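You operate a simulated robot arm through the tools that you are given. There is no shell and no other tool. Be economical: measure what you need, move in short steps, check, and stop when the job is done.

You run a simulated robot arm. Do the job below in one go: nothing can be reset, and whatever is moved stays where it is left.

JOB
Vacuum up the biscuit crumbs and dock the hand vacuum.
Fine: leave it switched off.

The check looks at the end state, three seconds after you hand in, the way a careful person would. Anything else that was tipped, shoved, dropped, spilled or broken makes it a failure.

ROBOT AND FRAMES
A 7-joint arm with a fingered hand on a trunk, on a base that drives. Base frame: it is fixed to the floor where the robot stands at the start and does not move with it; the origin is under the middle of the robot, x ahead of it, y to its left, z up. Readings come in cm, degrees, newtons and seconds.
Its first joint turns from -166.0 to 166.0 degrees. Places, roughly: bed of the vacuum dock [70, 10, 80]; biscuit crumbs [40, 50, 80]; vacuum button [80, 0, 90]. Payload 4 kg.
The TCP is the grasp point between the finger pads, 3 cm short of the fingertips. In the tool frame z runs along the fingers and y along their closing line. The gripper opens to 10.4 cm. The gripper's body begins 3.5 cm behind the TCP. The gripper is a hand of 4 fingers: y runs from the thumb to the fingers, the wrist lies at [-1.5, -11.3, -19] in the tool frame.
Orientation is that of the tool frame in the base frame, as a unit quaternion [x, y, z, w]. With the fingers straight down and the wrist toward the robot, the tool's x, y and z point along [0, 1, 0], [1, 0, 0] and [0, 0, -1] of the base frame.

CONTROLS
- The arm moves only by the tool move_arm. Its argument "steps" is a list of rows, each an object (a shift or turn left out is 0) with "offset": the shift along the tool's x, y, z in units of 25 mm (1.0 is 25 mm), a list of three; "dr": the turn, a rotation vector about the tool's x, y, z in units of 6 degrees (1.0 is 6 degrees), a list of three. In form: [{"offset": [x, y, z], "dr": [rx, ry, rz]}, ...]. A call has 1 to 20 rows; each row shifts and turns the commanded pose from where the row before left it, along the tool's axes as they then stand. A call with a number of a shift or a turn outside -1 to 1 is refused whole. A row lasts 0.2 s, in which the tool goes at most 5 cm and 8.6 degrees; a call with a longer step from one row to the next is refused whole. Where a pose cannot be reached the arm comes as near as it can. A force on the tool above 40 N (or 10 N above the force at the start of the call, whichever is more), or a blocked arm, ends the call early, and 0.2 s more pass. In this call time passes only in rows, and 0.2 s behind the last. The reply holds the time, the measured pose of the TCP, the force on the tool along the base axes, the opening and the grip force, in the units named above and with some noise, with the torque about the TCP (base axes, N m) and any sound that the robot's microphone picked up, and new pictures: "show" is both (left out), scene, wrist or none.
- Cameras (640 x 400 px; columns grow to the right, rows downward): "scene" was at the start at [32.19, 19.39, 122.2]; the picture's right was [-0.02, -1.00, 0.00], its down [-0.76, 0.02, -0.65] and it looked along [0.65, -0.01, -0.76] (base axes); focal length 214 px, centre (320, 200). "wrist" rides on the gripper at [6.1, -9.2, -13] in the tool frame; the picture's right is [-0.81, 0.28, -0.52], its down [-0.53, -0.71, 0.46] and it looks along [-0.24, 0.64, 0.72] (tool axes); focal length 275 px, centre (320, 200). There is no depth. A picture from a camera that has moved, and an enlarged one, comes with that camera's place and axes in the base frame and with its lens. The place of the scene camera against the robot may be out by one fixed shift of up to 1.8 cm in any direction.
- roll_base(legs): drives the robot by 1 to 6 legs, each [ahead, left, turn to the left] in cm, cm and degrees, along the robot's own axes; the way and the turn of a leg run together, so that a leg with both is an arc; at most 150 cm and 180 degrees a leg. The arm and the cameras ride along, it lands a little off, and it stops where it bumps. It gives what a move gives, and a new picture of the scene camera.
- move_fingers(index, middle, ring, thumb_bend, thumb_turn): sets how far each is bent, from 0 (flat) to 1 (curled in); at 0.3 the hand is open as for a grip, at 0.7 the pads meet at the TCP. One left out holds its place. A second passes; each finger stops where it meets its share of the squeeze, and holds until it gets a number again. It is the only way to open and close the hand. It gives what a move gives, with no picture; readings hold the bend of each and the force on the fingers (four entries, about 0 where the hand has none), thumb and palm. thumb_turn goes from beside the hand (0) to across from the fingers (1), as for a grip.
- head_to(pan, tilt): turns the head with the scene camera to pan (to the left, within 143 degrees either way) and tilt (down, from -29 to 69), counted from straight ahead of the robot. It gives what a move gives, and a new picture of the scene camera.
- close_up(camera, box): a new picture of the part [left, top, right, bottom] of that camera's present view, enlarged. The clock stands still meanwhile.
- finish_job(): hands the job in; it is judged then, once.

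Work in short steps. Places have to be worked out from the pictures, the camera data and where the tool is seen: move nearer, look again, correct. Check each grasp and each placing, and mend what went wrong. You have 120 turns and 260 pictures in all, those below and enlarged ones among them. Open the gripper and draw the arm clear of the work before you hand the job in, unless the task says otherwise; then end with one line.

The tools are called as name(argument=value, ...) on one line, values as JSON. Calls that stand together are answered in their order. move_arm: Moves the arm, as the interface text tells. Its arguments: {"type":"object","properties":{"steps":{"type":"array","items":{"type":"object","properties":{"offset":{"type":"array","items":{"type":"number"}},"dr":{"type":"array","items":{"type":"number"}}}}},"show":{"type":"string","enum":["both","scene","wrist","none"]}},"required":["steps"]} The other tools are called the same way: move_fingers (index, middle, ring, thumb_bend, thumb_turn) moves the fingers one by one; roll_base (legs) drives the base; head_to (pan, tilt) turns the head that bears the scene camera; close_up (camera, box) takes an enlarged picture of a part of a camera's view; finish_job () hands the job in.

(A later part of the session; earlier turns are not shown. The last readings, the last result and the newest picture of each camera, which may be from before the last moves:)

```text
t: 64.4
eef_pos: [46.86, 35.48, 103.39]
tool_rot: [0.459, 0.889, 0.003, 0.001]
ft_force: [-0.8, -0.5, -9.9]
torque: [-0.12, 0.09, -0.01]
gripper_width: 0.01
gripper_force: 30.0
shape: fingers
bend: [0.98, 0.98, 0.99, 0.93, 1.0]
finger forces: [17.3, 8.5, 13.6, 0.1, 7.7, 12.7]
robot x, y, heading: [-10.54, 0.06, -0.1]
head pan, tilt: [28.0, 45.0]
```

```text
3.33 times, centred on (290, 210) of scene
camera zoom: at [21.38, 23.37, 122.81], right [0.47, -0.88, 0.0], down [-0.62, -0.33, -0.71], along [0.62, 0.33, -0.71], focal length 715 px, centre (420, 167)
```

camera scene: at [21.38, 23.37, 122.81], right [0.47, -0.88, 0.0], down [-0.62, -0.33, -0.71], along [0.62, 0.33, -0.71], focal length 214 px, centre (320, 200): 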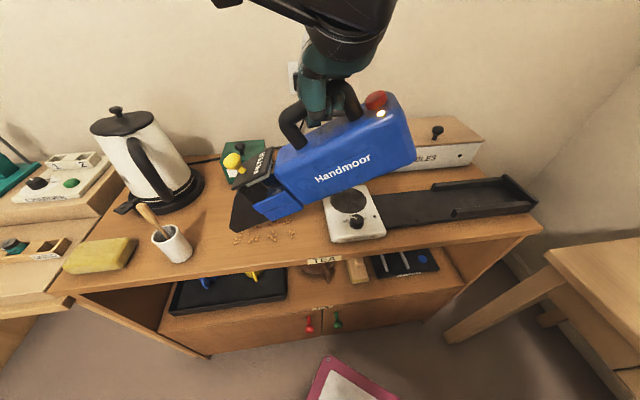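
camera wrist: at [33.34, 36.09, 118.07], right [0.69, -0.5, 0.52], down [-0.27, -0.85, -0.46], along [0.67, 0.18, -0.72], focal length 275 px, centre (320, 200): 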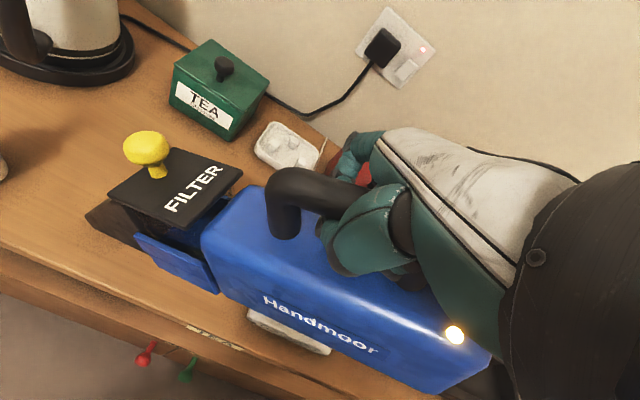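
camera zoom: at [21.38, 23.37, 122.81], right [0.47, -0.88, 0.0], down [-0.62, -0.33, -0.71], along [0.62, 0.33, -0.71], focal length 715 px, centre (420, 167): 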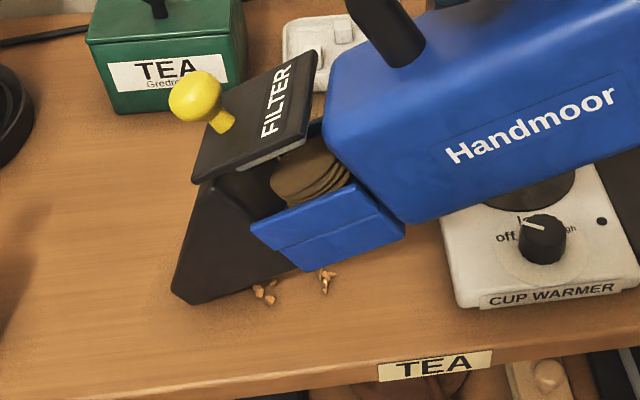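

The bin is filling and the left side is clear. I'll continue the sweep to the right along the far row.

move_arm(steps=[{"offset": [-0.25, 0, 0.02]}, {"offset": [-0.25, 0, 0.02]}, {"offset": [-0.25, 0, 0]}, {"offset": [-0.25, 0, 0]}, {"offset": [-0.25, 0, 0]}, {"offset": [-0.25, 0, 0]}, {"offset": [-0.25, 0, 0]}, {"offset": [-0.25, 0, 0]}, {}], show="wrist")

close_up(camera="scene", box=[200, 150, 380, 270])

```text
t: 66.4
eef_pos: [49.87, 31.35, 103.04]
tool_rot: [0.459, 0.888, 0.002, 0.002]
ft_force: [0.1, 0.3, -11.1]
torque: [-0.13, 0.05, -0.01]
gripper_width: 0.02
gripper_force: 30.0
shape: fingers
bend: [0.98, 0.98, 0.99, 0.93, 1.0]
finger forces: [17.1, 8.6, 13.6, 0.0, 7.8, 12.6]
robot x, y, heading: [-10.37, 0.19, 0.1]
head pan, tilt: [28.0, 45.0]
camera wrist: at [38.81, 31.0, 116.17], right [0.69, -0.5, 0.52], down [-0.27, -0.85, -0.46], along [0.67, 0.18, -0.72], focal length 275 px, centre (320, 200)
```

wrist: 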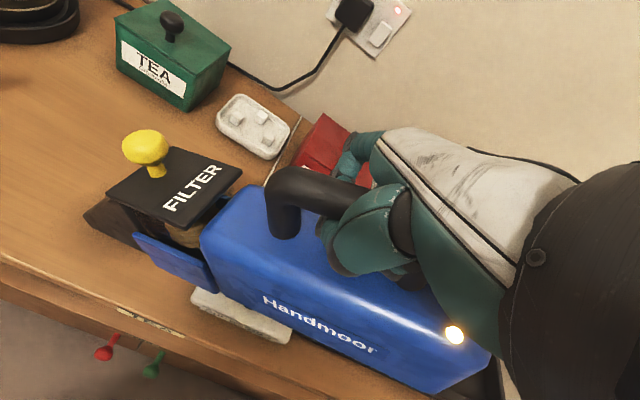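

```text
3.33 times, centred on (290, 210) of scene
camera zoom: at [21.38, 23.37, 122.81], right [0.47, -0.88, 0.0], down [-0.62, -0.33, -0.71], along [0.62, 0.33, -0.71], focal length 715 px, centre (420, 167)
```

zoom: 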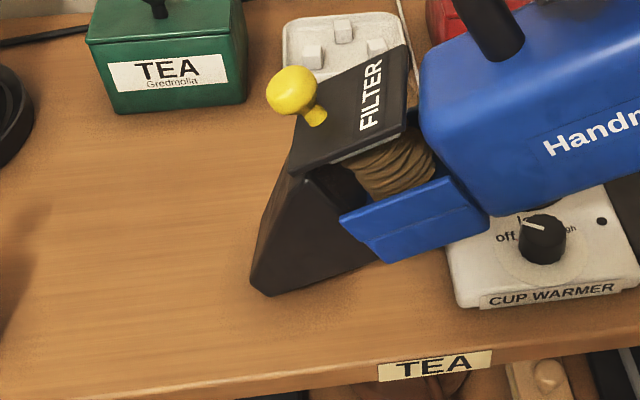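

No crumbs remain visible and the bin shows a stack. I'll lift and pull away to check the bench beneath the nozzle.

move_arm(steps=[{"offset": [0, 0, -0.6]}, {"offset": [0, 0, -0.8]}, {"offset": [0, 0, -0.8]}, {"offset": [-0.5, 0, -0.8]}, {"offset": [-0.8, 0, -0.8]}, {"offset": [-0.8, 0, -0.4]}, {}], show="none")

close_up(camera="scene", box=[180, 130, 380, 280])

```text
t: 68.0
eef_pos: [53.13, 27.11, 113.58]
tool_rot: [0.458, 0.889, 0.003, 0.002]
ft_force: [-0.1, 0.0, -10.0]
torque: [-0.15, 0.06, -0.01]
gripper_width: 0.0
gripper_force: 30.4
shape: fingers
bend: [0.98, 0.98, 0.99, 0.93, 1.0]
finger forces: [17.0, 8.8, 13.8, 0.0, 7.8, 12.5]
robot x, y, heading: [-10.23, -0.01, 0.1]
head pan, tilt: [28.0, 45.0]
```

```text
2.67 times, centred on (280, 205) of scene
camera zoom: at [21.38, 23.37, 122.81], right [0.47, -0.88, 0.0], down [-0.62, -0.33, -0.71], along [0.62, 0.33, -0.71], focal length 572 px, centre (427, 187)
```

zoom: 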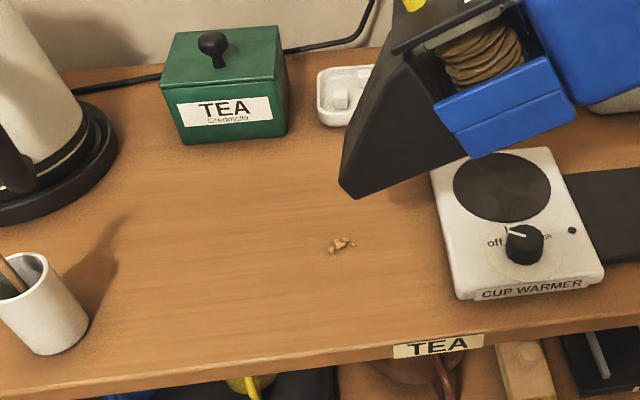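

One cluster remains at the far-right, near (47, 48). I'll place the mouth over it: 2 cm forward, 2.6 cm wall-ward, then down.

move_arm(steps=[{"offset": [0.4, 0.52, 0]}, {"offset": [0.4, 0.52, 0]}, {"offset": [0, 0, 0.7]}, {"offset": [0, 0, 0.7]}, {"offset": [0, 0, 0.7]}, {"offset": [0, 0, 0.7]}, {"offset": [0, 0, 0.5]}, {}], show="none")

close_up(camera="scene", box=[180, 130, 380, 280])

```text
t: 69.8
eef_pos: [53.96, 30.33, 105.35]
tool_rot: [0.459, 0.889, 0.002, 0.001]
ft_force: [-0.3, 0.0, -10.2]
torque: [-0.17, 0.05, 0.01]
gripper_width: 0.0
gripper_force: 31.0
shape: fingers
bend: [0.98, 0.98, 0.99, 0.93, 1.0]
finger forces: [18.3, 8.8, 14.4, 0.0, 7.4, 12.5]
robot x, y, heading: [-10.36, 0.3, -0.3]
head pan, tilt: [28.0, 45.0]
```

```text
2.67 times, centred on (280, 205) of scene
camera zoom: at [21.38, 23.37, 122.81], right [0.47, -0.88, 0.0], down [-0.62, -0.33, -0.71], along [0.62, 0.33, -0.71], focal length 572 px, centre (427, 187)
```

zoom: 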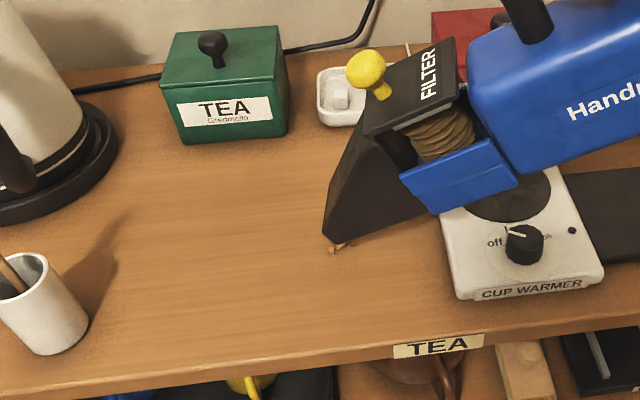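

The near corner is right at the crumbs. I'll lower the last 2 cm with a slight shift toward me.

move_arm(steps=[{"offset": [0, -0.12, 0.25]}, {"offset": [0, -0.12, 0.25]}, {"offset": [0, 0, 0.2]}, {"offset": [0, 0, 0.12]}, {}, {"offset": [-0.3, 0, 0]}, {"offset": [-0.2, -0.2, 0]}, {"offset": [0.3, -0.2, 0]}, {}], show="none")

close_up(camera="scene", box=[180, 130, 380, 280])

```text
t: 71.8
eef_pos: [52.94, 29.04, 103.49]
tool_rot: [0.459, 0.888, 0.003, 0.001]
ft_force: [0.2, 0.1, -10.6]
torque: [-0.2, 0.03, 0.01]
gripper_width: 0.0
gripper_force: 31.2
shape: fingers
bend: [0.98, 0.98, 0.99, 0.93, 1.0]
finger forces: [18.3, 8.9, 14.2, 0.0, 7.5, 12.7]
robot x, y, heading: [-10.08, 0.08, -0.2]
head pan, tilt: [28.0, 45.0]
```

```text
2.67 times, centred on (280, 205) of scene
camera zoom: at [21.38, 23.37, 122.81], right [0.47, -0.88, 0.0], down [-0.62, -0.33, -0.71], along [0.62, 0.33, -0.71], focal length 572 px, centre (427, 187)
```

zoom: 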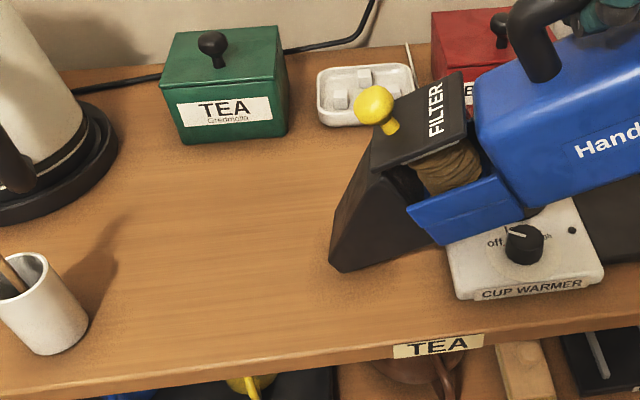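

The cluster seems to be gone. I'll lift up and back, and verify the whole bench.

move_arm(steps=[{"offset": [0, 0, -0.6]}, {"offset": [0, 0, -0.8]}, {"offset": [0, 0, -0.8]}, {"offset": [0, 0, -0.8]}, {"offset": [-0.6, 0, -0.8]}, {"offset": [-0.6, 0, -0.6]}, {"offset": [-0.6, 0, 0]}, {}], show="none")

close_up(camera="scene", box=[150, 150, 350, 270])

close_up(camera="scene", box=[280, 40, 560, 260])

```text
t: 73.6
eef_pos: [55.54, 25.25, 114.47]
tool_rot: [0.459, 0.889, 0.002, 0.001]
ft_force: [0.8, 0.7, -11.1]
torque: [-0.2, 0.01, 0.02]
gripper_width: 0.0
gripper_force: 30.4
shape: fingers
bend: [0.99, 0.99, 0.99, 0.94, 1.0]
finger forces: [18.1, 9.0, 14.2, 0.0, 7.3, 12.1]
robot x, y, heading: [-10.36, -0.06, -0.2]
head pan, tilt: [28.0, 45.0]
```

```text
3.20 times, centred on (250, 210) of scene
camera zoom: at [21.38, 23.37, 122.81], right [0.47, -0.88, 0.0], down [-0.62, -0.33, -0.71], along [0.62, 0.33, -0.71], focal length 686 px, centre (544, 168)
```

zoom: 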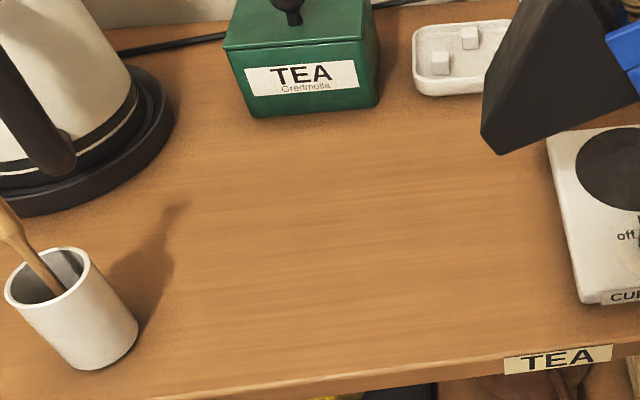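

```text
1.82 times, centred on (420, 150) of scene
camera zoom: at [21.38, 23.37, 122.81], right [0.47, -0.88, 0.0], down [-0.62, -0.33, -0.71], along [0.62, 0.33, -0.71], focal length 390 px, centre (138, 291)
```

zoom: 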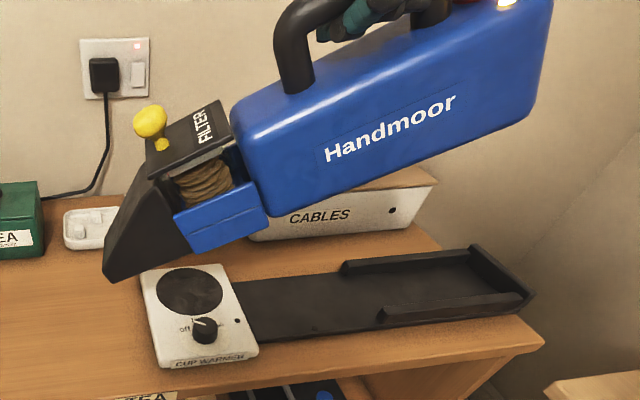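

The bench is clean and the bin holds the crumbs. Now I'll carry the vacuum back high above the dock and level it by tilting the tool about 28°.

move_arm(steps=[{"offset": [-0.95, 0.18, 0]}, {"offset": [-0.95, 0.18, 0]}, {"offset": [-0.95, 0.18, 0]}, {"offset": [-0.95, 0.18, 0]}, {"offset": [-0.95, 0.18, 0]}, {"offset": [-0.95, 0.18, 0]}, {"offset": [-0.95, 0.18, 0]}, {"offset": [-0.95, 0.18, 0]}, {"offset": [-0.95, 0.18, 0]}, {"offset": [-0.95, 0.18, 0]}, {"offset": [-0.95, 0.18, 0]}, {"dr": [0, 0.94, 0]}, {"dr": [0, 0.94, 0]}, {"dr": [0, 0.94, 0]}, {"dr": [0, 0.94, 0]}, {"dr": [0, 0.94, 0]}, {}, {}], show="none")

head_to(pan=0, tilt=40)

close_up(camera="wrist", box=[0, 0, 640, 400])

```text
t: 77.4
eef_pos: [74.66, 6.69, 114.32]
tool_rot: [0.444, 0.862, 0.114, -0.215]
ft_force: [0.7, 0.2, -10.6]
torque: [-0.46, -0.19, 0.0]
gripper_width: 0.03
gripper_force: 35.0
shape: fingers
bend: [0.98, 0.99, 0.99, 0.93, 1.0]
finger forces: [23.1, 10.0, 11.3, 0.0, 10.2, 15.6]
robot x, y, heading: [-10.57, -0.25, -0.1]
head pan, tilt: [28.0, 45.0]
```

```text
t: 78.3
eef_pos: [74.62, 6.76, 114.3]
tool_rot: [0.444, 0.862, 0.113, -0.216]
ft_force: [-0.6, 0.1, -10.3]
torque: [-0.48, -0.13, -0.02]
gripper_width: 0.0
gripper_force: 35.1
shape: fingers
bend: [0.98, 0.99, 0.99, 0.93, 1.0]
finger forces: [23.0, 10.0, 11.3, 0.0, 10.3, 15.7]
robot x, y, heading: [-10.67, 0.05, -0.1]
head pan, tilt: [0.0, 40.0]
camera scene: at [22.71, 19.54, 123.54], right [0.0, -1.0, 0.0], down [-0.64, 0.0, -0.77], along [0.77, 0.0, -0.64], focal length 214 px, centre (320, 200)
```

scene: 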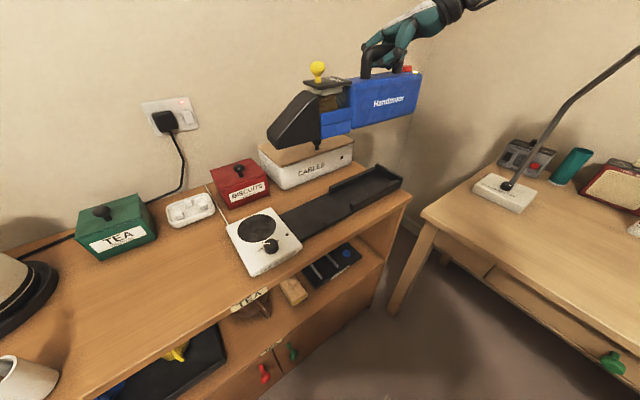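

```text
1.00 times, centred on (320, 200) of wrist (not enlarged: the box is as wide or as high as the picture)
camera zoom: at [67.49, 0.66, 128.77], right [0.78, -0.62, 0.07], down [-0.43, -0.62, -0.66], along [0.46, 0.48, -0.75], focal length 275 px, centre (320, 200)
```

zoom: 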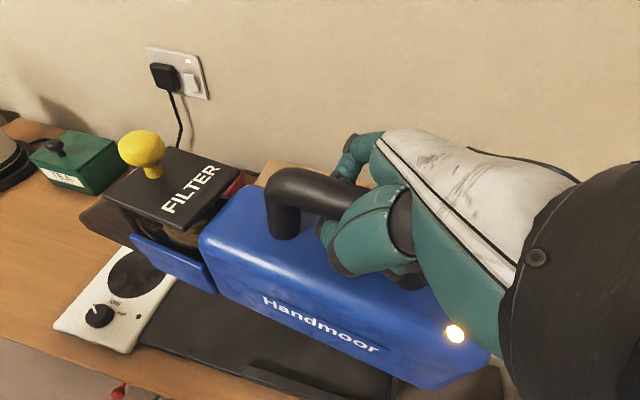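

I'll zoom in to measure pitch, yaw and offset against the dock.

close_up(camera="scene", box=[220, 40, 440, 250])

```text
1.90 times, centred on (330, 145) of scene
camera zoom: at [22.71, 19.54, 123.54], right [0.0, -1.0, 0.0], down [-0.64, 0.0, -0.77], along [0.77, 0.0, -0.64], focal length 408 px, centre (301, 305)
```

zoom: 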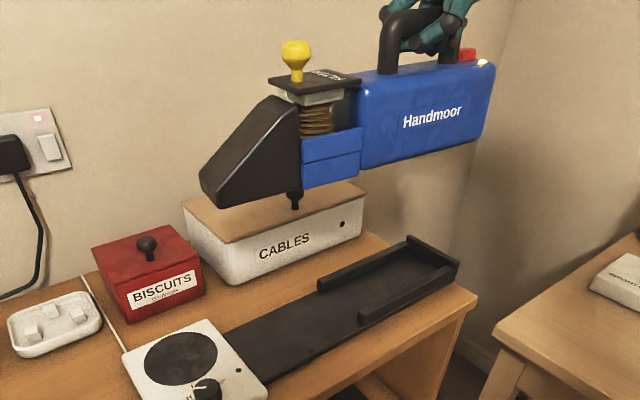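

Pitch is level within about 1°. I'll check yaw against the dock edges in the wrist view.

close_up(camera="wrist", box=[50, 150, 500, 400])

```text
1.42 times, centred on (275, 275) of wrist
camera zoom: at [67.49, 0.66, 128.77], right [0.78, -0.62, 0.07], down [-0.43, -0.62, -0.66], along [0.46, 0.48, -0.75], focal length 392 px, centre (384, 93)
```

zoom: 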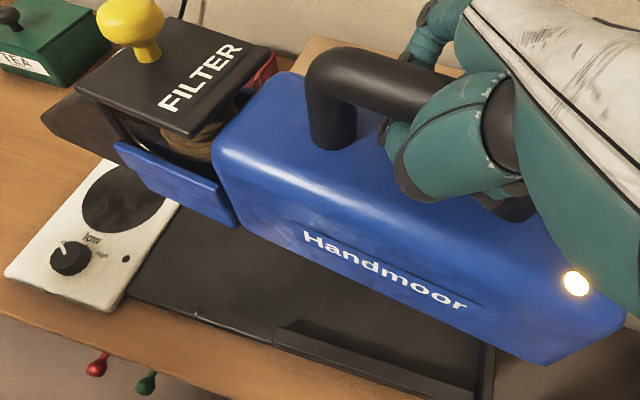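

The vacuum is yawed about 5° nose-to-wall and about 1.4° nose-down. I'll correct both and re-measure.

move_arm(steps=[{"dr": [0.39, 0.23, -0.735]}, {}, {}], show="none")

close_up(camera="wrist", box=[50, 150, 500, 400])

close_up(camera="scene", box=[220, 40, 440, 250])

```text
t: 79.1
eef_pos: [74.61, 6.73, 114.36]
tool_rot: [0.405, 0.878, 0.11, -0.23]
ft_force: [0.3, 0.1, -10.6]
torque: [-0.46, -0.24, -0.02]
gripper_width: 0.0
gripper_force: 35.8
shape: fingers
bend: [0.98, 0.99, 0.99, 0.93, 1.0]
finger forces: [23.4, 10.1, 11.1, 0.1, 10.5, 16.2]
robot x, y, heading: [-10.29, 0.05, -0.1]
head pan, tilt: [0.0, 40.0]
```

```text
1.42 times, centred on (275, 275) of wrist
camera zoom: at [68.24, -0.2, 128.78], right [0.83, -0.55, 0.05], down [-0.39, -0.64, -0.66], along [0.4, 0.53, -0.75], focal length 392 px, centre (384, 93)
```

zoom: 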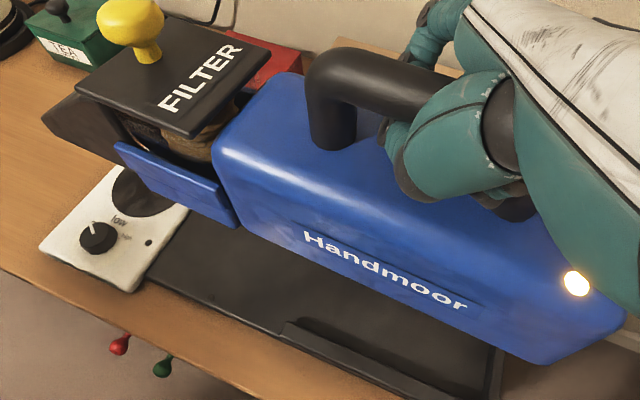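

```text
1.90 times, centred on (330, 145) of scene
camera zoom: at [22.71, 19.54, 123.54], right [0.0, -1.0, 0.0], down [-0.64, 0.0, -0.77], along [0.77, 0.0, -0.64], focal length 408 px, centre (301, 305)
```

zoom: 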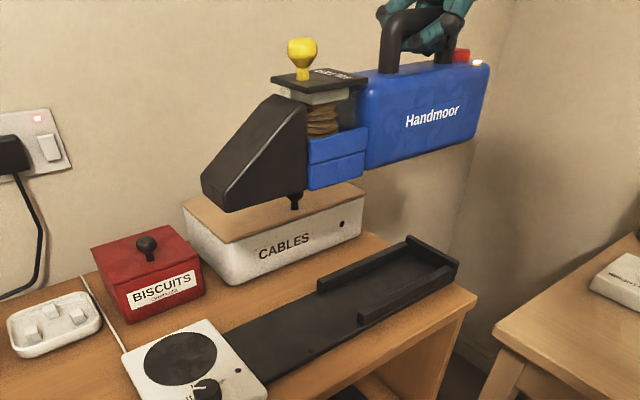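

Yaw now matches the dock. Comparing lamp and knob with their docked positions, I need about (-0.2, -0.9) cm sideways and about 21 cm down. I'll come down 14 cm and re-measure.

move_arm(steps=[{"offset": [-0.49, -0.049, 0.795]}, {"offset": [-0.49, -0.049, 0.795]}, {"offset": [-0.49, -0.049, 0.795]}, {"offset": [-0.49, -0.049, 0.795]}, {"offset": [-0.49, -0.049, 0.795]}, {"offset": [-0.49, -0.049, 0.795]}, {}, {}], show="scene")

close_up(camera="wrist", box=[50, 150, 500, 400])

close_up(camera="scene", box=[240, 80, 430, 260])

```text
t: 80.9
eef_pos: [74.32, 6.0, 100.31]
tool_rot: [0.406, 0.877, 0.111, -0.231]
ft_force: [-0.6, 0.1, -9.1]
torque: [-0.49, -0.2, 0.0]
gripper_width: 0.05
gripper_force: 35.3
shape: fingers
bend: [0.98, 0.98, 0.99, 0.93, 1.0]
finger forces: [23.0, 10.1, 11.1, 0.0, 10.9, 16.4]
robot x, y, heading: [-10.47, 0.06, -0.2]
head pan, tilt: [0.0, 40.0]
camera scene: at [22.71, 19.53, 123.54], right [0.0, -1.0, 0.0], down [-0.64, 0.0, -0.77], along [0.77, 0.0, -0.64], focal length 214 px, centre (320, 200)
```

scene: 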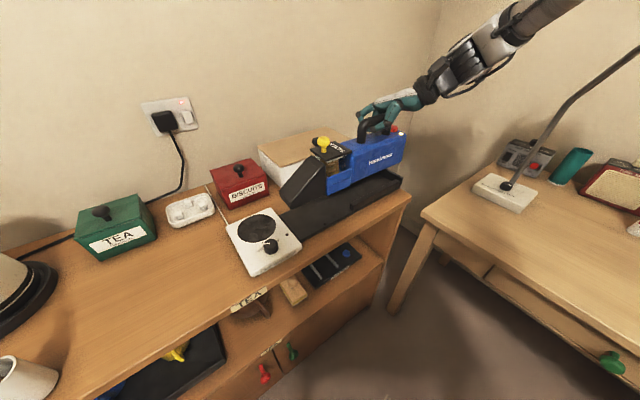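

```text
1.42 times, centred on (275, 275) of wrist
camera zoom: at [67.88, -0.87, 114.68], right [0.83, -0.55, 0.05], down [-0.39, -0.64, -0.66], along [0.4, 0.53, -0.75], focal length 392 px, centre (384, 93)
```

zoom: 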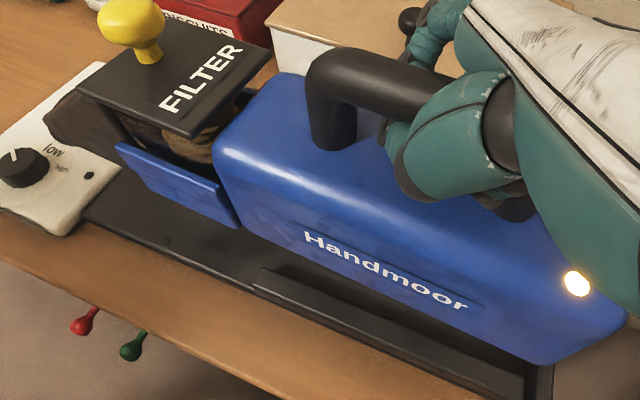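

```text
2.22 times, centred on (335, 170) of scene
camera zoom: at [22.71, 19.53, 123.54], right [0.0, -1.0, 0.0], down [-0.64, 0.0, -0.77], along [0.77, 0.0, -0.64], focal length 477 px, centre (287, 267)
```

zoom: 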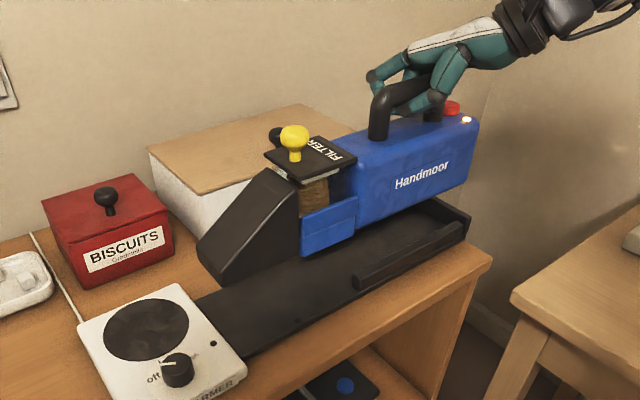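

It lines up well. I'll come down another 4 cm and compare against the rails.

move_arm(steps=[{"offset": [-0.263, 0, 0.463]}, {"offset": [-0.263, 0, 0.463]}, {"offset": [-0.263, 0, 0.463]}, {}, {}], show="none")

close_up(camera="wrist", box=[50, 150, 500, 400])

close_up(camera="scene", box=[250, 100, 420, 260])

```text
t: 82.1
eef_pos: [74.14, 6.13, 96.09]
tool_rot: [0.405, 0.878, 0.111, -0.23]
ft_force: [-0.3, -0.2, -10.1]
torque: [-0.48, -0.2, -0.01]
gripper_width: 0.0
gripper_force: 35.6
shape: fingers
bend: [0.98, 0.98, 0.99, 0.93, 1.0]
finger forces: [23.0, 10.3, 10.9, 0.0, 11.1, 16.5]
robot x, y, heading: [-10.27, -0.17, -0.3]
head pan, tilt: [0.0, 40.0]
```

```text
1.42 times, centred on (275, 275) of wrist
camera zoom: at [67.86, -0.82, 110.57], right [0.83, -0.55, 0.05], down [-0.39, -0.64, -0.66], along [0.4, 0.53, -0.75], focal length 392 px, centre (384, 93)
```

zoom: 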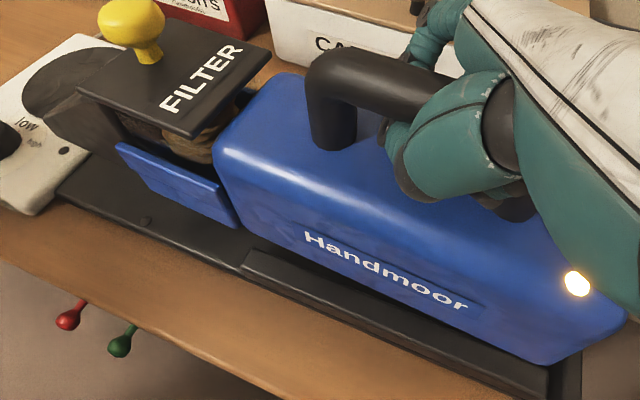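

```text
2.50 times, centred on (335, 180) of scene
camera zoom: at [22.71, 19.53, 123.54], right [0.0, -1.0, 0.0], down [-0.64, 0.0, -0.77], along [0.77, 0.0, -0.64], focal length 536 px, centre (282, 250)
```

zoom: 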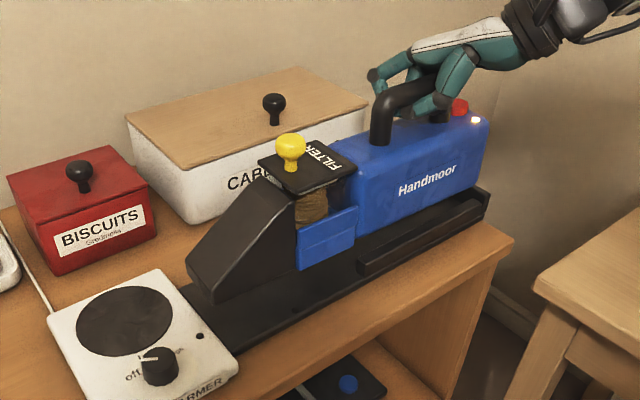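

The estimate is about 0.5 cm too far forward, with about 2.6 cm still to drop. I'll shift back 0.6 cm, lower 1.5 cm and check the ends.

move_arm(steps=[{"offset": [-0.21, 0, -0.12]}, {"offset": [-0.148, 0, 0.26]}, {"offset": [-0.148, 0, 0.26]}, {}, {}], show="none")

close_up(camera="wrist", box=[150, 220, 510, 400])

close_up(camera="scene", box=[280, 130, 420, 250])

```text
t: 83.3
eef_pos: [74.63, 5.49, 94.81]
tool_rot: [0.405, 0.878, 0.109, -0.23]
ft_force: [-1.4, 1.0, -2.6]
torque: [-0.9, -0.75, -0.06]
gripper_width: 0.01
gripper_force: 39.7
shape: fingers
bend: [0.98, 0.98, 0.99, 0.93, 1.0]
finger forces: [24.4, 11.0, 10.0, 0.1, 12.7, 21.6]
robot x, y, heading: [-9.94, -0.07, -0.2]
head pan, tilt: [0.0, 40.0]
```

```text
1.78 times, centred on (330, 310) of wrist
camera zoom: at [68.3, -1.38, 109.23], right [0.83, -0.55, 0.05], down [-0.38, -0.64, -0.66], along [0.4, 0.53, -0.75], focal length 489 px, centre (302, 4)
```

zoom: 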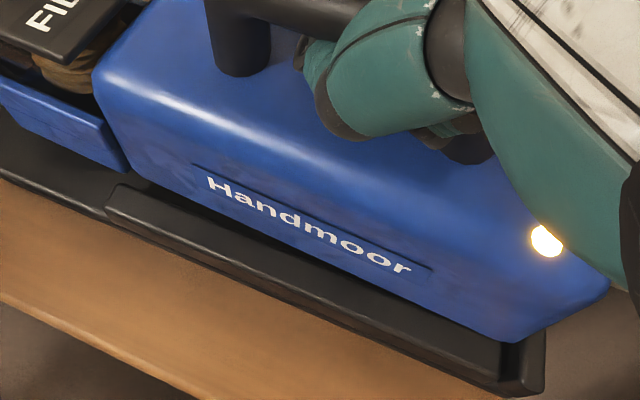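

```text
3.33 times, centred on (350, 190) of scene
camera zoom: at [22.67, 19.54, 123.55], right [0.0, -1.0, 0.0], down [-0.64, 0.0, -0.77], along [0.77, 0.0, -0.64], focal length 715 px, centre (220, 233)
```

zoom: 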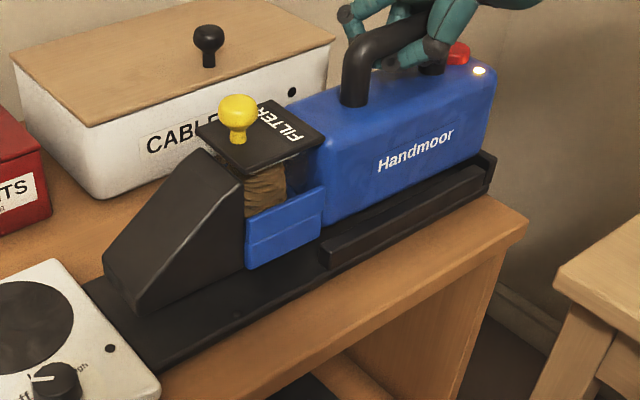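

Contact at the rear: the load dropped and the torque points to about 9 cm behind the TCP, so the tail is on the end wall. I'll lift 0.7 cm, go forward 0.6 cm and retry gently.

move_arm(steps=[{"offset": [0.14, 0, -0.24]}, {"offset": [0.21, 0, 0.12]}, {"offset": [-0.1, 0, 0.174]}, {"offset": [-0.06, 0, 0.1]}, {}], show="none")

close_up(camera="wrist", box=[150, 220, 510, 400])

close_up(camera="scene", box=[280, 130, 420, 250])

```text
t: 84.5
eef_pos: [74.36, 5.81, 94.91]
tool_rot: [0.406, 0.878, 0.11, -0.231]
ft_force: [-0.3, 0.4, -10.0]
torque: [-0.45, -0.2, -0.01]
gripper_width: 0.01
gripper_force: 36.1
shape: fingers
bend: [0.98, 0.98, 0.99, 0.93, 1.0]
finger forces: [22.8, 10.3, 10.7, 0.1, 11.7, 16.9]
robot x, y, heading: [-10.4, -0.21, -0.1]
head pan, tilt: [0.0, 40.0]
```

```text
1.78 times, centred on (330, 310) of wrist
camera zoom: at [68.06, -0.98, 109.17], right [0.83, -0.55, 0.05], down [-0.39, -0.64, -0.66], along [0.4, 0.53, -0.75], focal length 489 px, centre (302, 4)
```

zoom: 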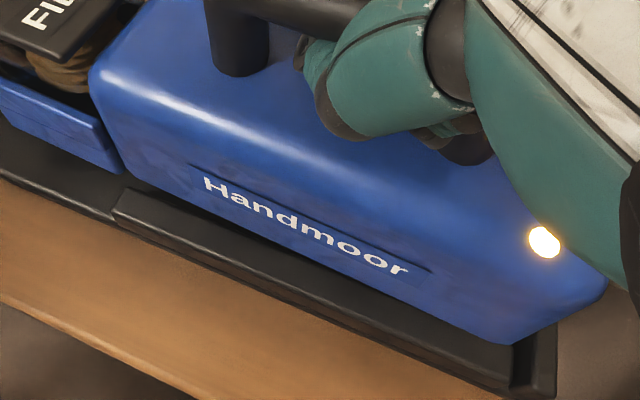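

```text
3.33 times, centred on (350, 190) of scene
camera zoom: at [22.71, 19.53, 123.54], right [0.0, -1.0, 0.0], down [-0.64, 0.0, -0.77], along [0.77, 0.0, -0.64], focal length 715 px, centre (220, 233)
```

zoom: 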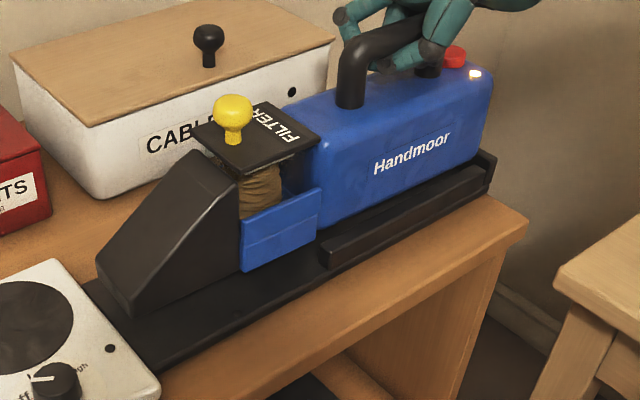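

It's clear now at the same height. I'll lower in 4 mm steps.

move_arm(steps=[{"offset": [-0.079, 0, 0.139]}, {"offset": [-0.079, 0, 0.139]}, {}], show="none")

close_up(camera="wrist", box=[150, 220, 510, 400])

close_up(camera="scene", box=[280, 130, 420, 250])

```text
t: 85.3
eef_pos: [74.62, 6.1, 94.07]
tool_rot: [0.405, 0.878, 0.111, -0.229]
ft_force: [2.9, 2.9, 6.3]
torque: [-0.56, -0.24, 0.04]
gripper_width: 0.0
gripper_force: 32.9
shape: fingers
bend: [0.99, 0.99, 0.99, 0.93, 1.0]
finger forces: [18.7, 9.3, 12.2, 0.1, 5.7, 20.5]
robot x, y, heading: [-10.55, 0.03, 0.3]
head pan, tilt: [0.0, 40.0]
```

```text
1.78 times, centred on (330, 310) of wrist
camera zoom: at [68.11, -0.92, 108.46], right [0.83, -0.55, 0.05], down [-0.38, -0.64, -0.67], along [0.4, 0.53, -0.74], focal length 489 px, centre (302, 4)
```

zoom: 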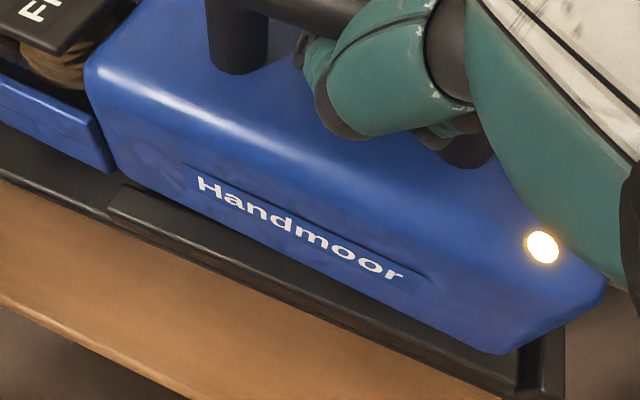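

```text
3.33 times, centred on (350, 190) of scene
camera zoom: at [22.67, 19.54, 123.55], right [0.0, -1.0, 0.0], down [-0.64, 0.0, -0.77], along [0.77, 0.0, -0.64], focal length 715 px, centre (220, 233)
```

zoom: 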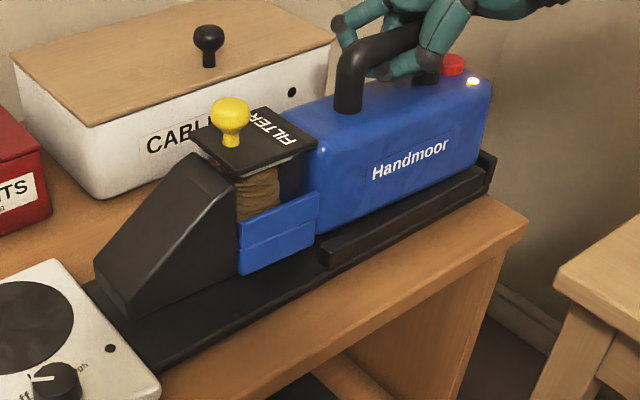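

There is contact with a sideways push away from me, so the body is on the near rail with about 1° of yaw left. I'll lift 5 mm, shift 3.5 mm wall-ward, yaw 1.3° and lower again.

move_arm(steps=[{"offset": [0.1, 0, -0.174]}, {"offset": [0, 0.14, 0], "dr": [0.106, 0, -0.19]}, {}, {"offset": [-0.06, 0, 0.104]}, {"offset": [-0.04, 0, 0.07]}, {"offset": [-0.04, 0, 0.07]}, {}], show="none")

close_up(camera="wrist", box=[50, 150, 510, 400])

close_up(camera="scene", box=[260, 130, 420, 260])

```text
t: 86.9
eef_pos: [74.66, 6.39, 93.97]
tool_rot: [0.396, 0.883, 0.108, -0.229]
ft_force: [13.2, 0.7, 30.8]
torque: [-1.14, -0.67, 0.42]
gripper_width: 0.02
gripper_force: 30.8
shape: fingers
bend: [0.99, 0.99, 0.99, 0.94, 1.0]
finger forces: [0.1, 9.3, 10.9, 0.0, 3.7, 37.0]
robot x, y, heading: [-10.37, 0.02, -0.0]
head pan, tilt: [0.0, 40.0]
```

```text
1.39 times, centred on (280, 275) of wrist
camera zoom: at [68.38, -0.73, 108.31], right [0.84, -0.54, 0.06], down [-0.37, -0.65, -0.67], along [0.39, 0.54, -0.74], focal length 383 px, centre (376, 96)
```

zoom: 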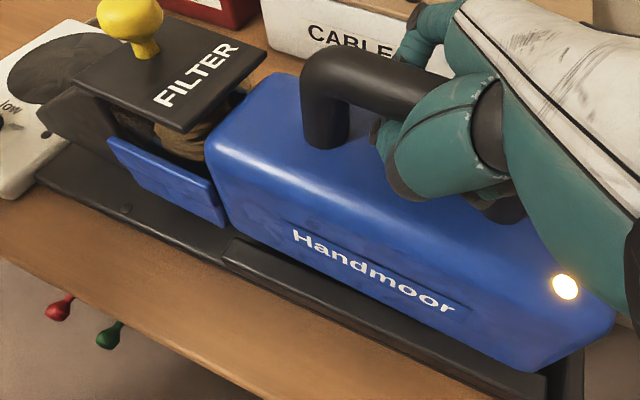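

```text
3.08 times, centred on (340, 195) of scene
camera zoom: at [22.63, 19.53, 123.57], right [0.0, -1.0, 0.0], down [-0.64, 0.0, -0.77], along [0.77, 0.0, -0.64], focal length 660 px, centre (258, 215)
```

zoom: 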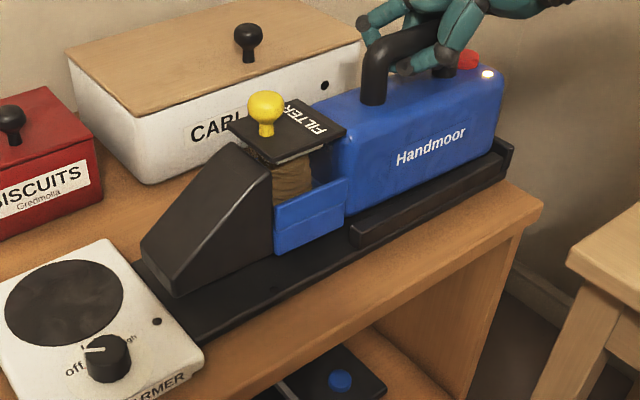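

The force rose to 30 N without seating. The knob and lamp heights now show the nose about 4° high, which explains the tail touching first. I'll lift 1 cm and pitch nose-down 4° before another look.

move_arm(steps=[{"offset": [0.1, 0, -0.174]}, {"offset": [0.1, 0, -0.174]}, {"dr": [0, -0.67, 0]}, {}, {}], show="none")

close_up(camera="scene", box=[260, 120, 420, 260])

close_up(camera="wrist", box=[50, 150, 510, 400])

```text
t: 88.1
eef_pos: [74.75, 6.14, 94.77]
tool_rot: [0.398, 0.89, 0.093, -0.201]
ft_force: [-0.4, 0.8, -9.7]
torque: [-0.39, -0.18, 0.0]
gripper_width: 0.02
gripper_force: 35.6
shape: fingers
bend: [0.98, 0.98, 0.99, 0.93, 1.0]
finger forces: [22.9, 11.0, 10.9, 0.0, 10.0, 16.7]
robot x, y, heading: [-10.38, 0.2, 0.0]
head pan, tilt: [0.0, 40.0]
```

```text
2.86 times, centred on (340, 190) of scene
camera zoom: at [22.7, 19.53, 123.54], right [0.0, -1.0, 0.0], down [-0.64, 0.0, -0.77], along [0.77, 0.0, -0.64], focal length 613 px, centre (263, 229)
```

zoom: 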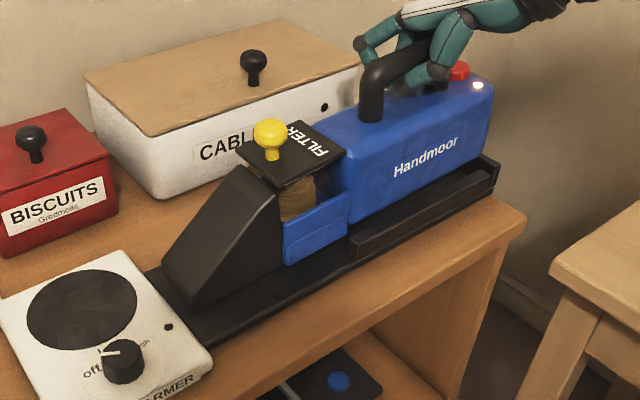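

```text
1.39 times, centred on (280, 275) of wrist
camera zoom: at [67.76, 0.0, 109.19], right [0.84, -0.53, 0.12], down [-0.34, -0.68, -0.65], along [0.42, 0.5, -0.75], focal length 383 px, centre (376, 96)
```

zoom: 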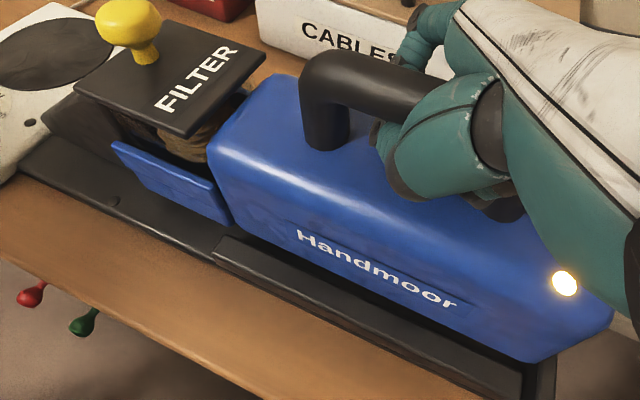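

The vacuum now looks parallel to the rail. Lowering again in small steps.

move_arm(steps=[{"offset": [-0.069, 0, 0.145]}, {"offset": [-0.069, 0, 0.145]}, {"offset": [-0.035, 0, 0.072]}, {}], show="none")

close_up(camera="scene", box=[260, 120, 420, 260])

close_up(camera="wrist", box=[50, 150, 510, 400])

```text
t: 89.1
eef_pos: [74.78, 6.29, 93.53]
tool_rot: [0.399, 0.89, 0.093, -0.2]
ft_force: [0.2, -0.3, -8.1]
torque: [-0.14, -0.08, 0.04]
gripper_width: 0.0
gripper_force: 31.5
shape: fingers
bend: [0.99, 0.98, 0.99, 0.93, 1.0]
finger forces: [17.8, 10.7, 10.9, 0.1, 8.8, 14.3]
robot x, y, heading: [-10.12, -0.04, -0.4]
head pan, tilt: [0.0, 40.0]
```

```text
2.86 times, centred on (340, 190) of scene
camera zoom: at [22.71, 19.53, 123.54], right [0.0, -1.0, 0.0], down [-0.64, 0.0, -0.77], along [0.77, 0.0, -0.64], focal length 613 px, centre (263, 229)
```

zoom: 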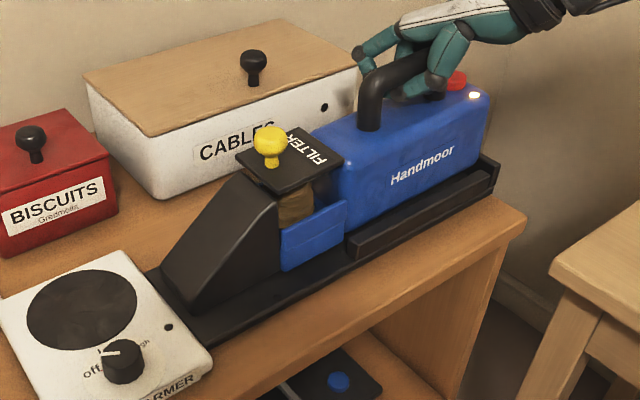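

```text
1.39 times, centred on (280, 275) of wrist
camera zoom: at [67.85, 0.0, 108.14], right [0.84, -0.53, 0.12], down [-0.34, -0.68, -0.65], along [0.42, 0.5, -0.75], focal length 383 px, centre (376, 96)
```

zoom: 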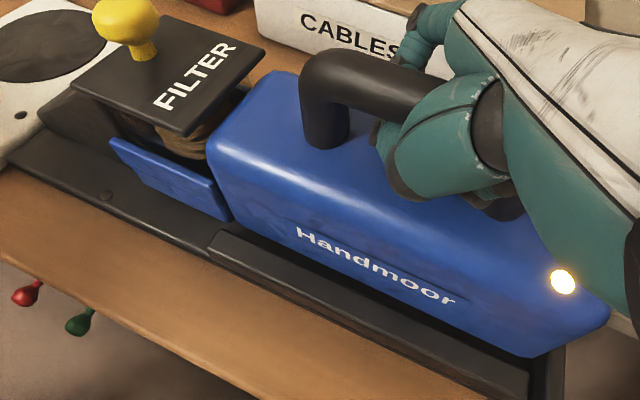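

The nose is touching lightly, at z 93.5. I'll lower further to let the tail settle.

move_arm(steps=[{"offset": [-0.05, 0, 0.1]}, {"offset": [-0.05, 0, 0.1], "dr": [0, 0.1, 0]}, {}], show="none")

close_up(camera="scene", box=[260, 120, 420, 260])

close_up(camera="wrist", box=[50, 150, 510, 400])

```text
t: 89.9
eef_pos: [74.68, 6.34, 93.22]
tool_rot: [0.398, 0.889, 0.095, -0.205]
ft_force: [0.6, -0.2, -7.4]
torque: [-0.14, -0.02, 0.02]
gripper_width: 0.01
gripper_force: 29.9
shape: fingers
bend: [0.99, 0.98, 0.99, 0.93, 1.0]
finger forces: [17.2, 10.2, 11.1, 0.1, 7.8, 14.0]
robot x, y, heading: [-10.32, 0.31, 0.2]
head pan, tilt: [0.0, 40.0]
```

```text
2.86 times, centred on (340, 190) of scene
camera zoom: at [22.71, 19.53, 123.54], right [0.0, -1.0, 0.0], down [-0.64, 0.0, -0.77], along [0.77, 0.0, -0.64], focal length 613 px, centre (263, 229)
```

zoom: 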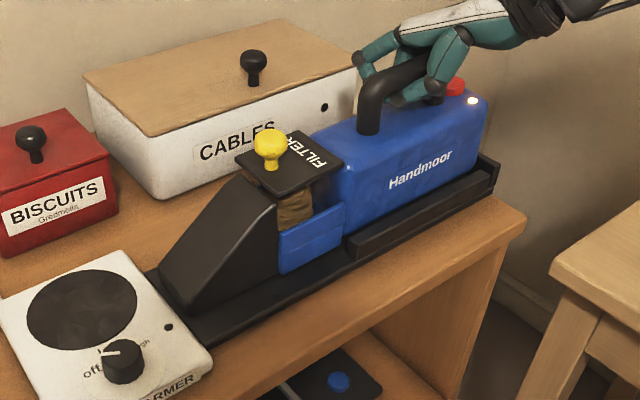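

```text
1.39 times, centred on (280, 275) of wrist
camera zoom: at [67.85, -0.11, 107.68], right [0.84, -0.53, 0.11], down [-0.34, -0.68, -0.65], along [0.42, 0.51, -0.75], focal length 383 px, centre (376, 96)
```

zoom: 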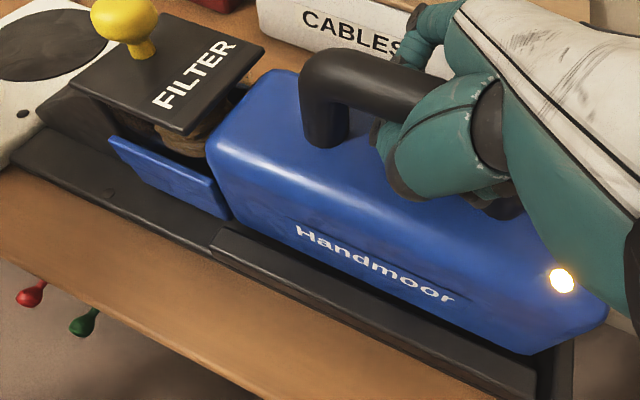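

It keeps sinking with little force. Continuing a few more millimetres.

move_arm(steps=[{"offset": [-0.05, 0, 0.1], "dr": [0, 0.12, 0]}, {"offset": [-0.05, 0, 0.1], "dr": [0, 0.12, 0]}, {}], show="none")

close_up(camera="scene", box=[260, 120, 420, 260])

close_up(camera="wrist", box=[50, 150, 510, 400])

```text
t: 90.7
eef_pos: [74.61, 6.28, 92.49]
tool_rot: [0.397, 0.886, 0.101, -0.216]
ft_force: [1.2, 0.6, -9.2]
torque: [-0.14, -0.04, 0.05]
gripper_width: 0.02
gripper_force: 30.1
shape: fingers
bend: [0.99, 0.98, 0.99, 0.93, 1.0]
finger forces: [17.5, 10.3, 10.9, 0.0, 8.0, 13.7]
robot x, y, heading: [-10.05, -0.1, -0.1]
head pan, tilt: [0.0, 40.0]
```

```text
2.86 times, centred on (340, 190) of scene
camera zoom: at [22.71, 19.53, 123.54], right [0.0, -1.0, 0.0], down [-0.64, 0.0, -0.77], along [0.77, 0.0, -0.64], focal length 613 px, centre (263, 229)
```

zoom: 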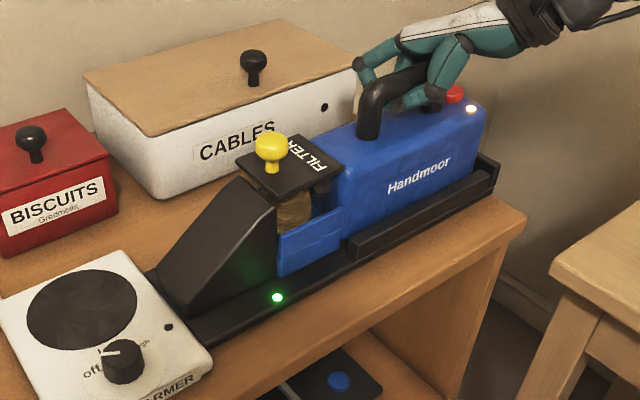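

```text
1.39 times, centred on (280, 275) of wrist
camera zoom: at [68.08, -0.45, 107.02], right [0.84, -0.53, 0.09], down [-0.36, -0.67, -0.66], along [0.41, 0.52, -0.75], focal length 383 px, centre (376, 96)
```

zoom: 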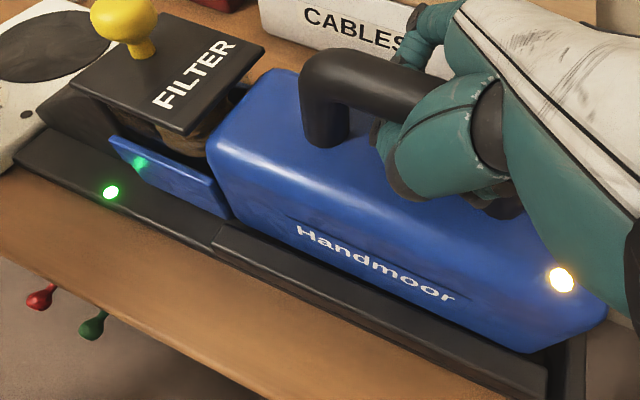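

The dock LED is green. The hand still carries the weight, so I'll lower until it rests fully.

move_arm(steps=[{"offset": [-0.05, 0, 0.09], "dr": [0, 0.05, 0]}, {"offset": [-0.05, 0, 0.09]}, {}], show="none")

```text
t: 91.5
eef_pos: [74.68, 6.16, 92.18]
tool_rot: [0.397, 0.886, 0.102, -0.219]
ft_force: [1.0, 0.0, -7.7]
torque: [-0.05, 0.07, 0.08]
gripper_width: 0.01
gripper_force: 28.4
shape: fingers
bend: [0.99, 0.98, 0.99, 0.93, 1.0]
finger forces: [15.9, 9.7, 11.4, 0.0, 6.8, 12.6]
robot x, y, heading: [-10.14, -0.12, -0.1]
head pan, tilt: [0.0, 40.0]
```

move_arm(steps=[{"offset": [-0.05, 0, 0.09]}, {"offset": [-0.05, 0, 0.09]}, {}], show="none")

close_up(camera="scene", box=[260, 120, 420, 260])

close_up(camera="wrist", box=[50, 150, 510, 400])

```text
t: 92.3
eef_pos: [74.78, 6.23, 91.87]
tool_rot: [0.396, 0.886, 0.103, -0.218]
ft_force: [-1.4, -0.3, 21.6]
torque: [-0.62, -0.74, 0.09]
gripper_width: 0.12
gripper_force: 26.4
shape: fingers
bend: [0.99, 0.98, 0.99, 0.93, 1.0]
finger forces: [0.0, 10.8, 13.7, 0.0, 3.2, 23.8]
robot x, y, heading: [-10.56, -0.11, -0.1]
head pan, tilt: [0.0, 40.0]
```

```text
2.86 times, centred on (340, 190) of scene
camera zoom: at [22.6, 19.52, 123.57], right [0.0, -1.0, 0.0], down [-0.64, 0.0, -0.77], along [0.77, 0.0, -0.64], focal length 613 px, centre (263, 229)
```

zoom: 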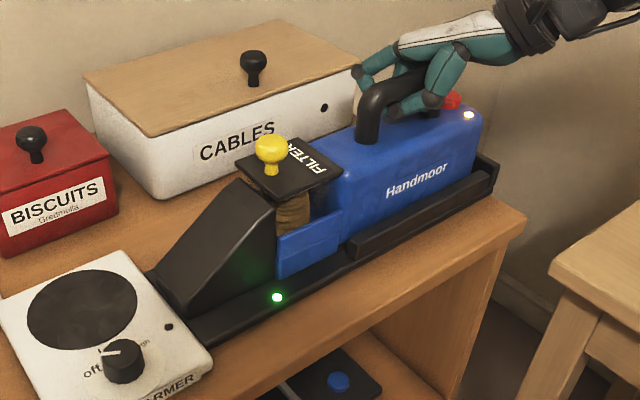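

```text
1.39 times, centred on (280, 275) of wrist
camera zoom: at [68.25, -0.48, 106.23], right [0.84, -0.53, 0.08], down [-0.36, -0.66, -0.66], along [0.41, 0.53, -0.75], focal length 383 px, centre (376, 96)
```

zoom: 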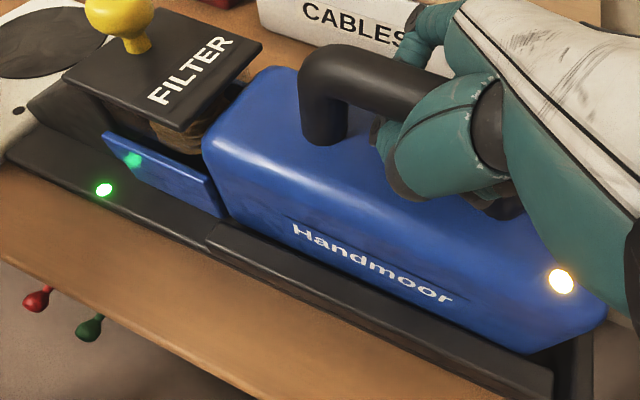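

It's fully seated and level with the LED green. Fingers are curled under the bar with little room above the body, so I'll unwrap in stages: ease off, loosen a bit, rise a bit.

move_arm(steps=[{"offset": [0.04, 0, -0.08]}, {}], show="none")

move_fingers(index=0.88, middle=0.88, ring=0.88, thumb_bend=0.82)

```text
t: 92.9
eef_pos: [74.86, 6.17, 91.93]
tool_rot: [0.397, 0.886, 0.102, -0.219]
ft_force: [1.9, 1.7, 7.8]
torque: [-0.49, -0.35, 0.09]
gripper_width: 0.09
gripper_force: 23.8
shape: fingers
bend: [0.99, 0.98, 0.99, 0.93, 1.0]
finger forces: [0.0, 10.4, 13.6, 0.0, 3.9, 19.5]
robot x, y, heading: [-10.38, 0.11, -0.1]
head pan, tilt: [0.0, 40.0]
```

```text
t: 93.9
eef_pos: [74.74, 6.2, 91.94]
tool_rot: [0.397, 0.886, 0.102, -0.217]
ft_force: [10.4, 2.2, 23.5]
torque: [0.28, -0.21, 0.07]
gripper_width: 0.38
gripper_force: 17.3
shape: fingers
bend: [0.93, 0.89, 0.88, 0.85, 1.0]
finger forces: [0.0, 0.0, 0.1, 0.0, 29.4, 5.0]
robot x, y, heading: [-10.28, 0.3, -0.1]
head pan, tilt: [0.0, 40.0]
```

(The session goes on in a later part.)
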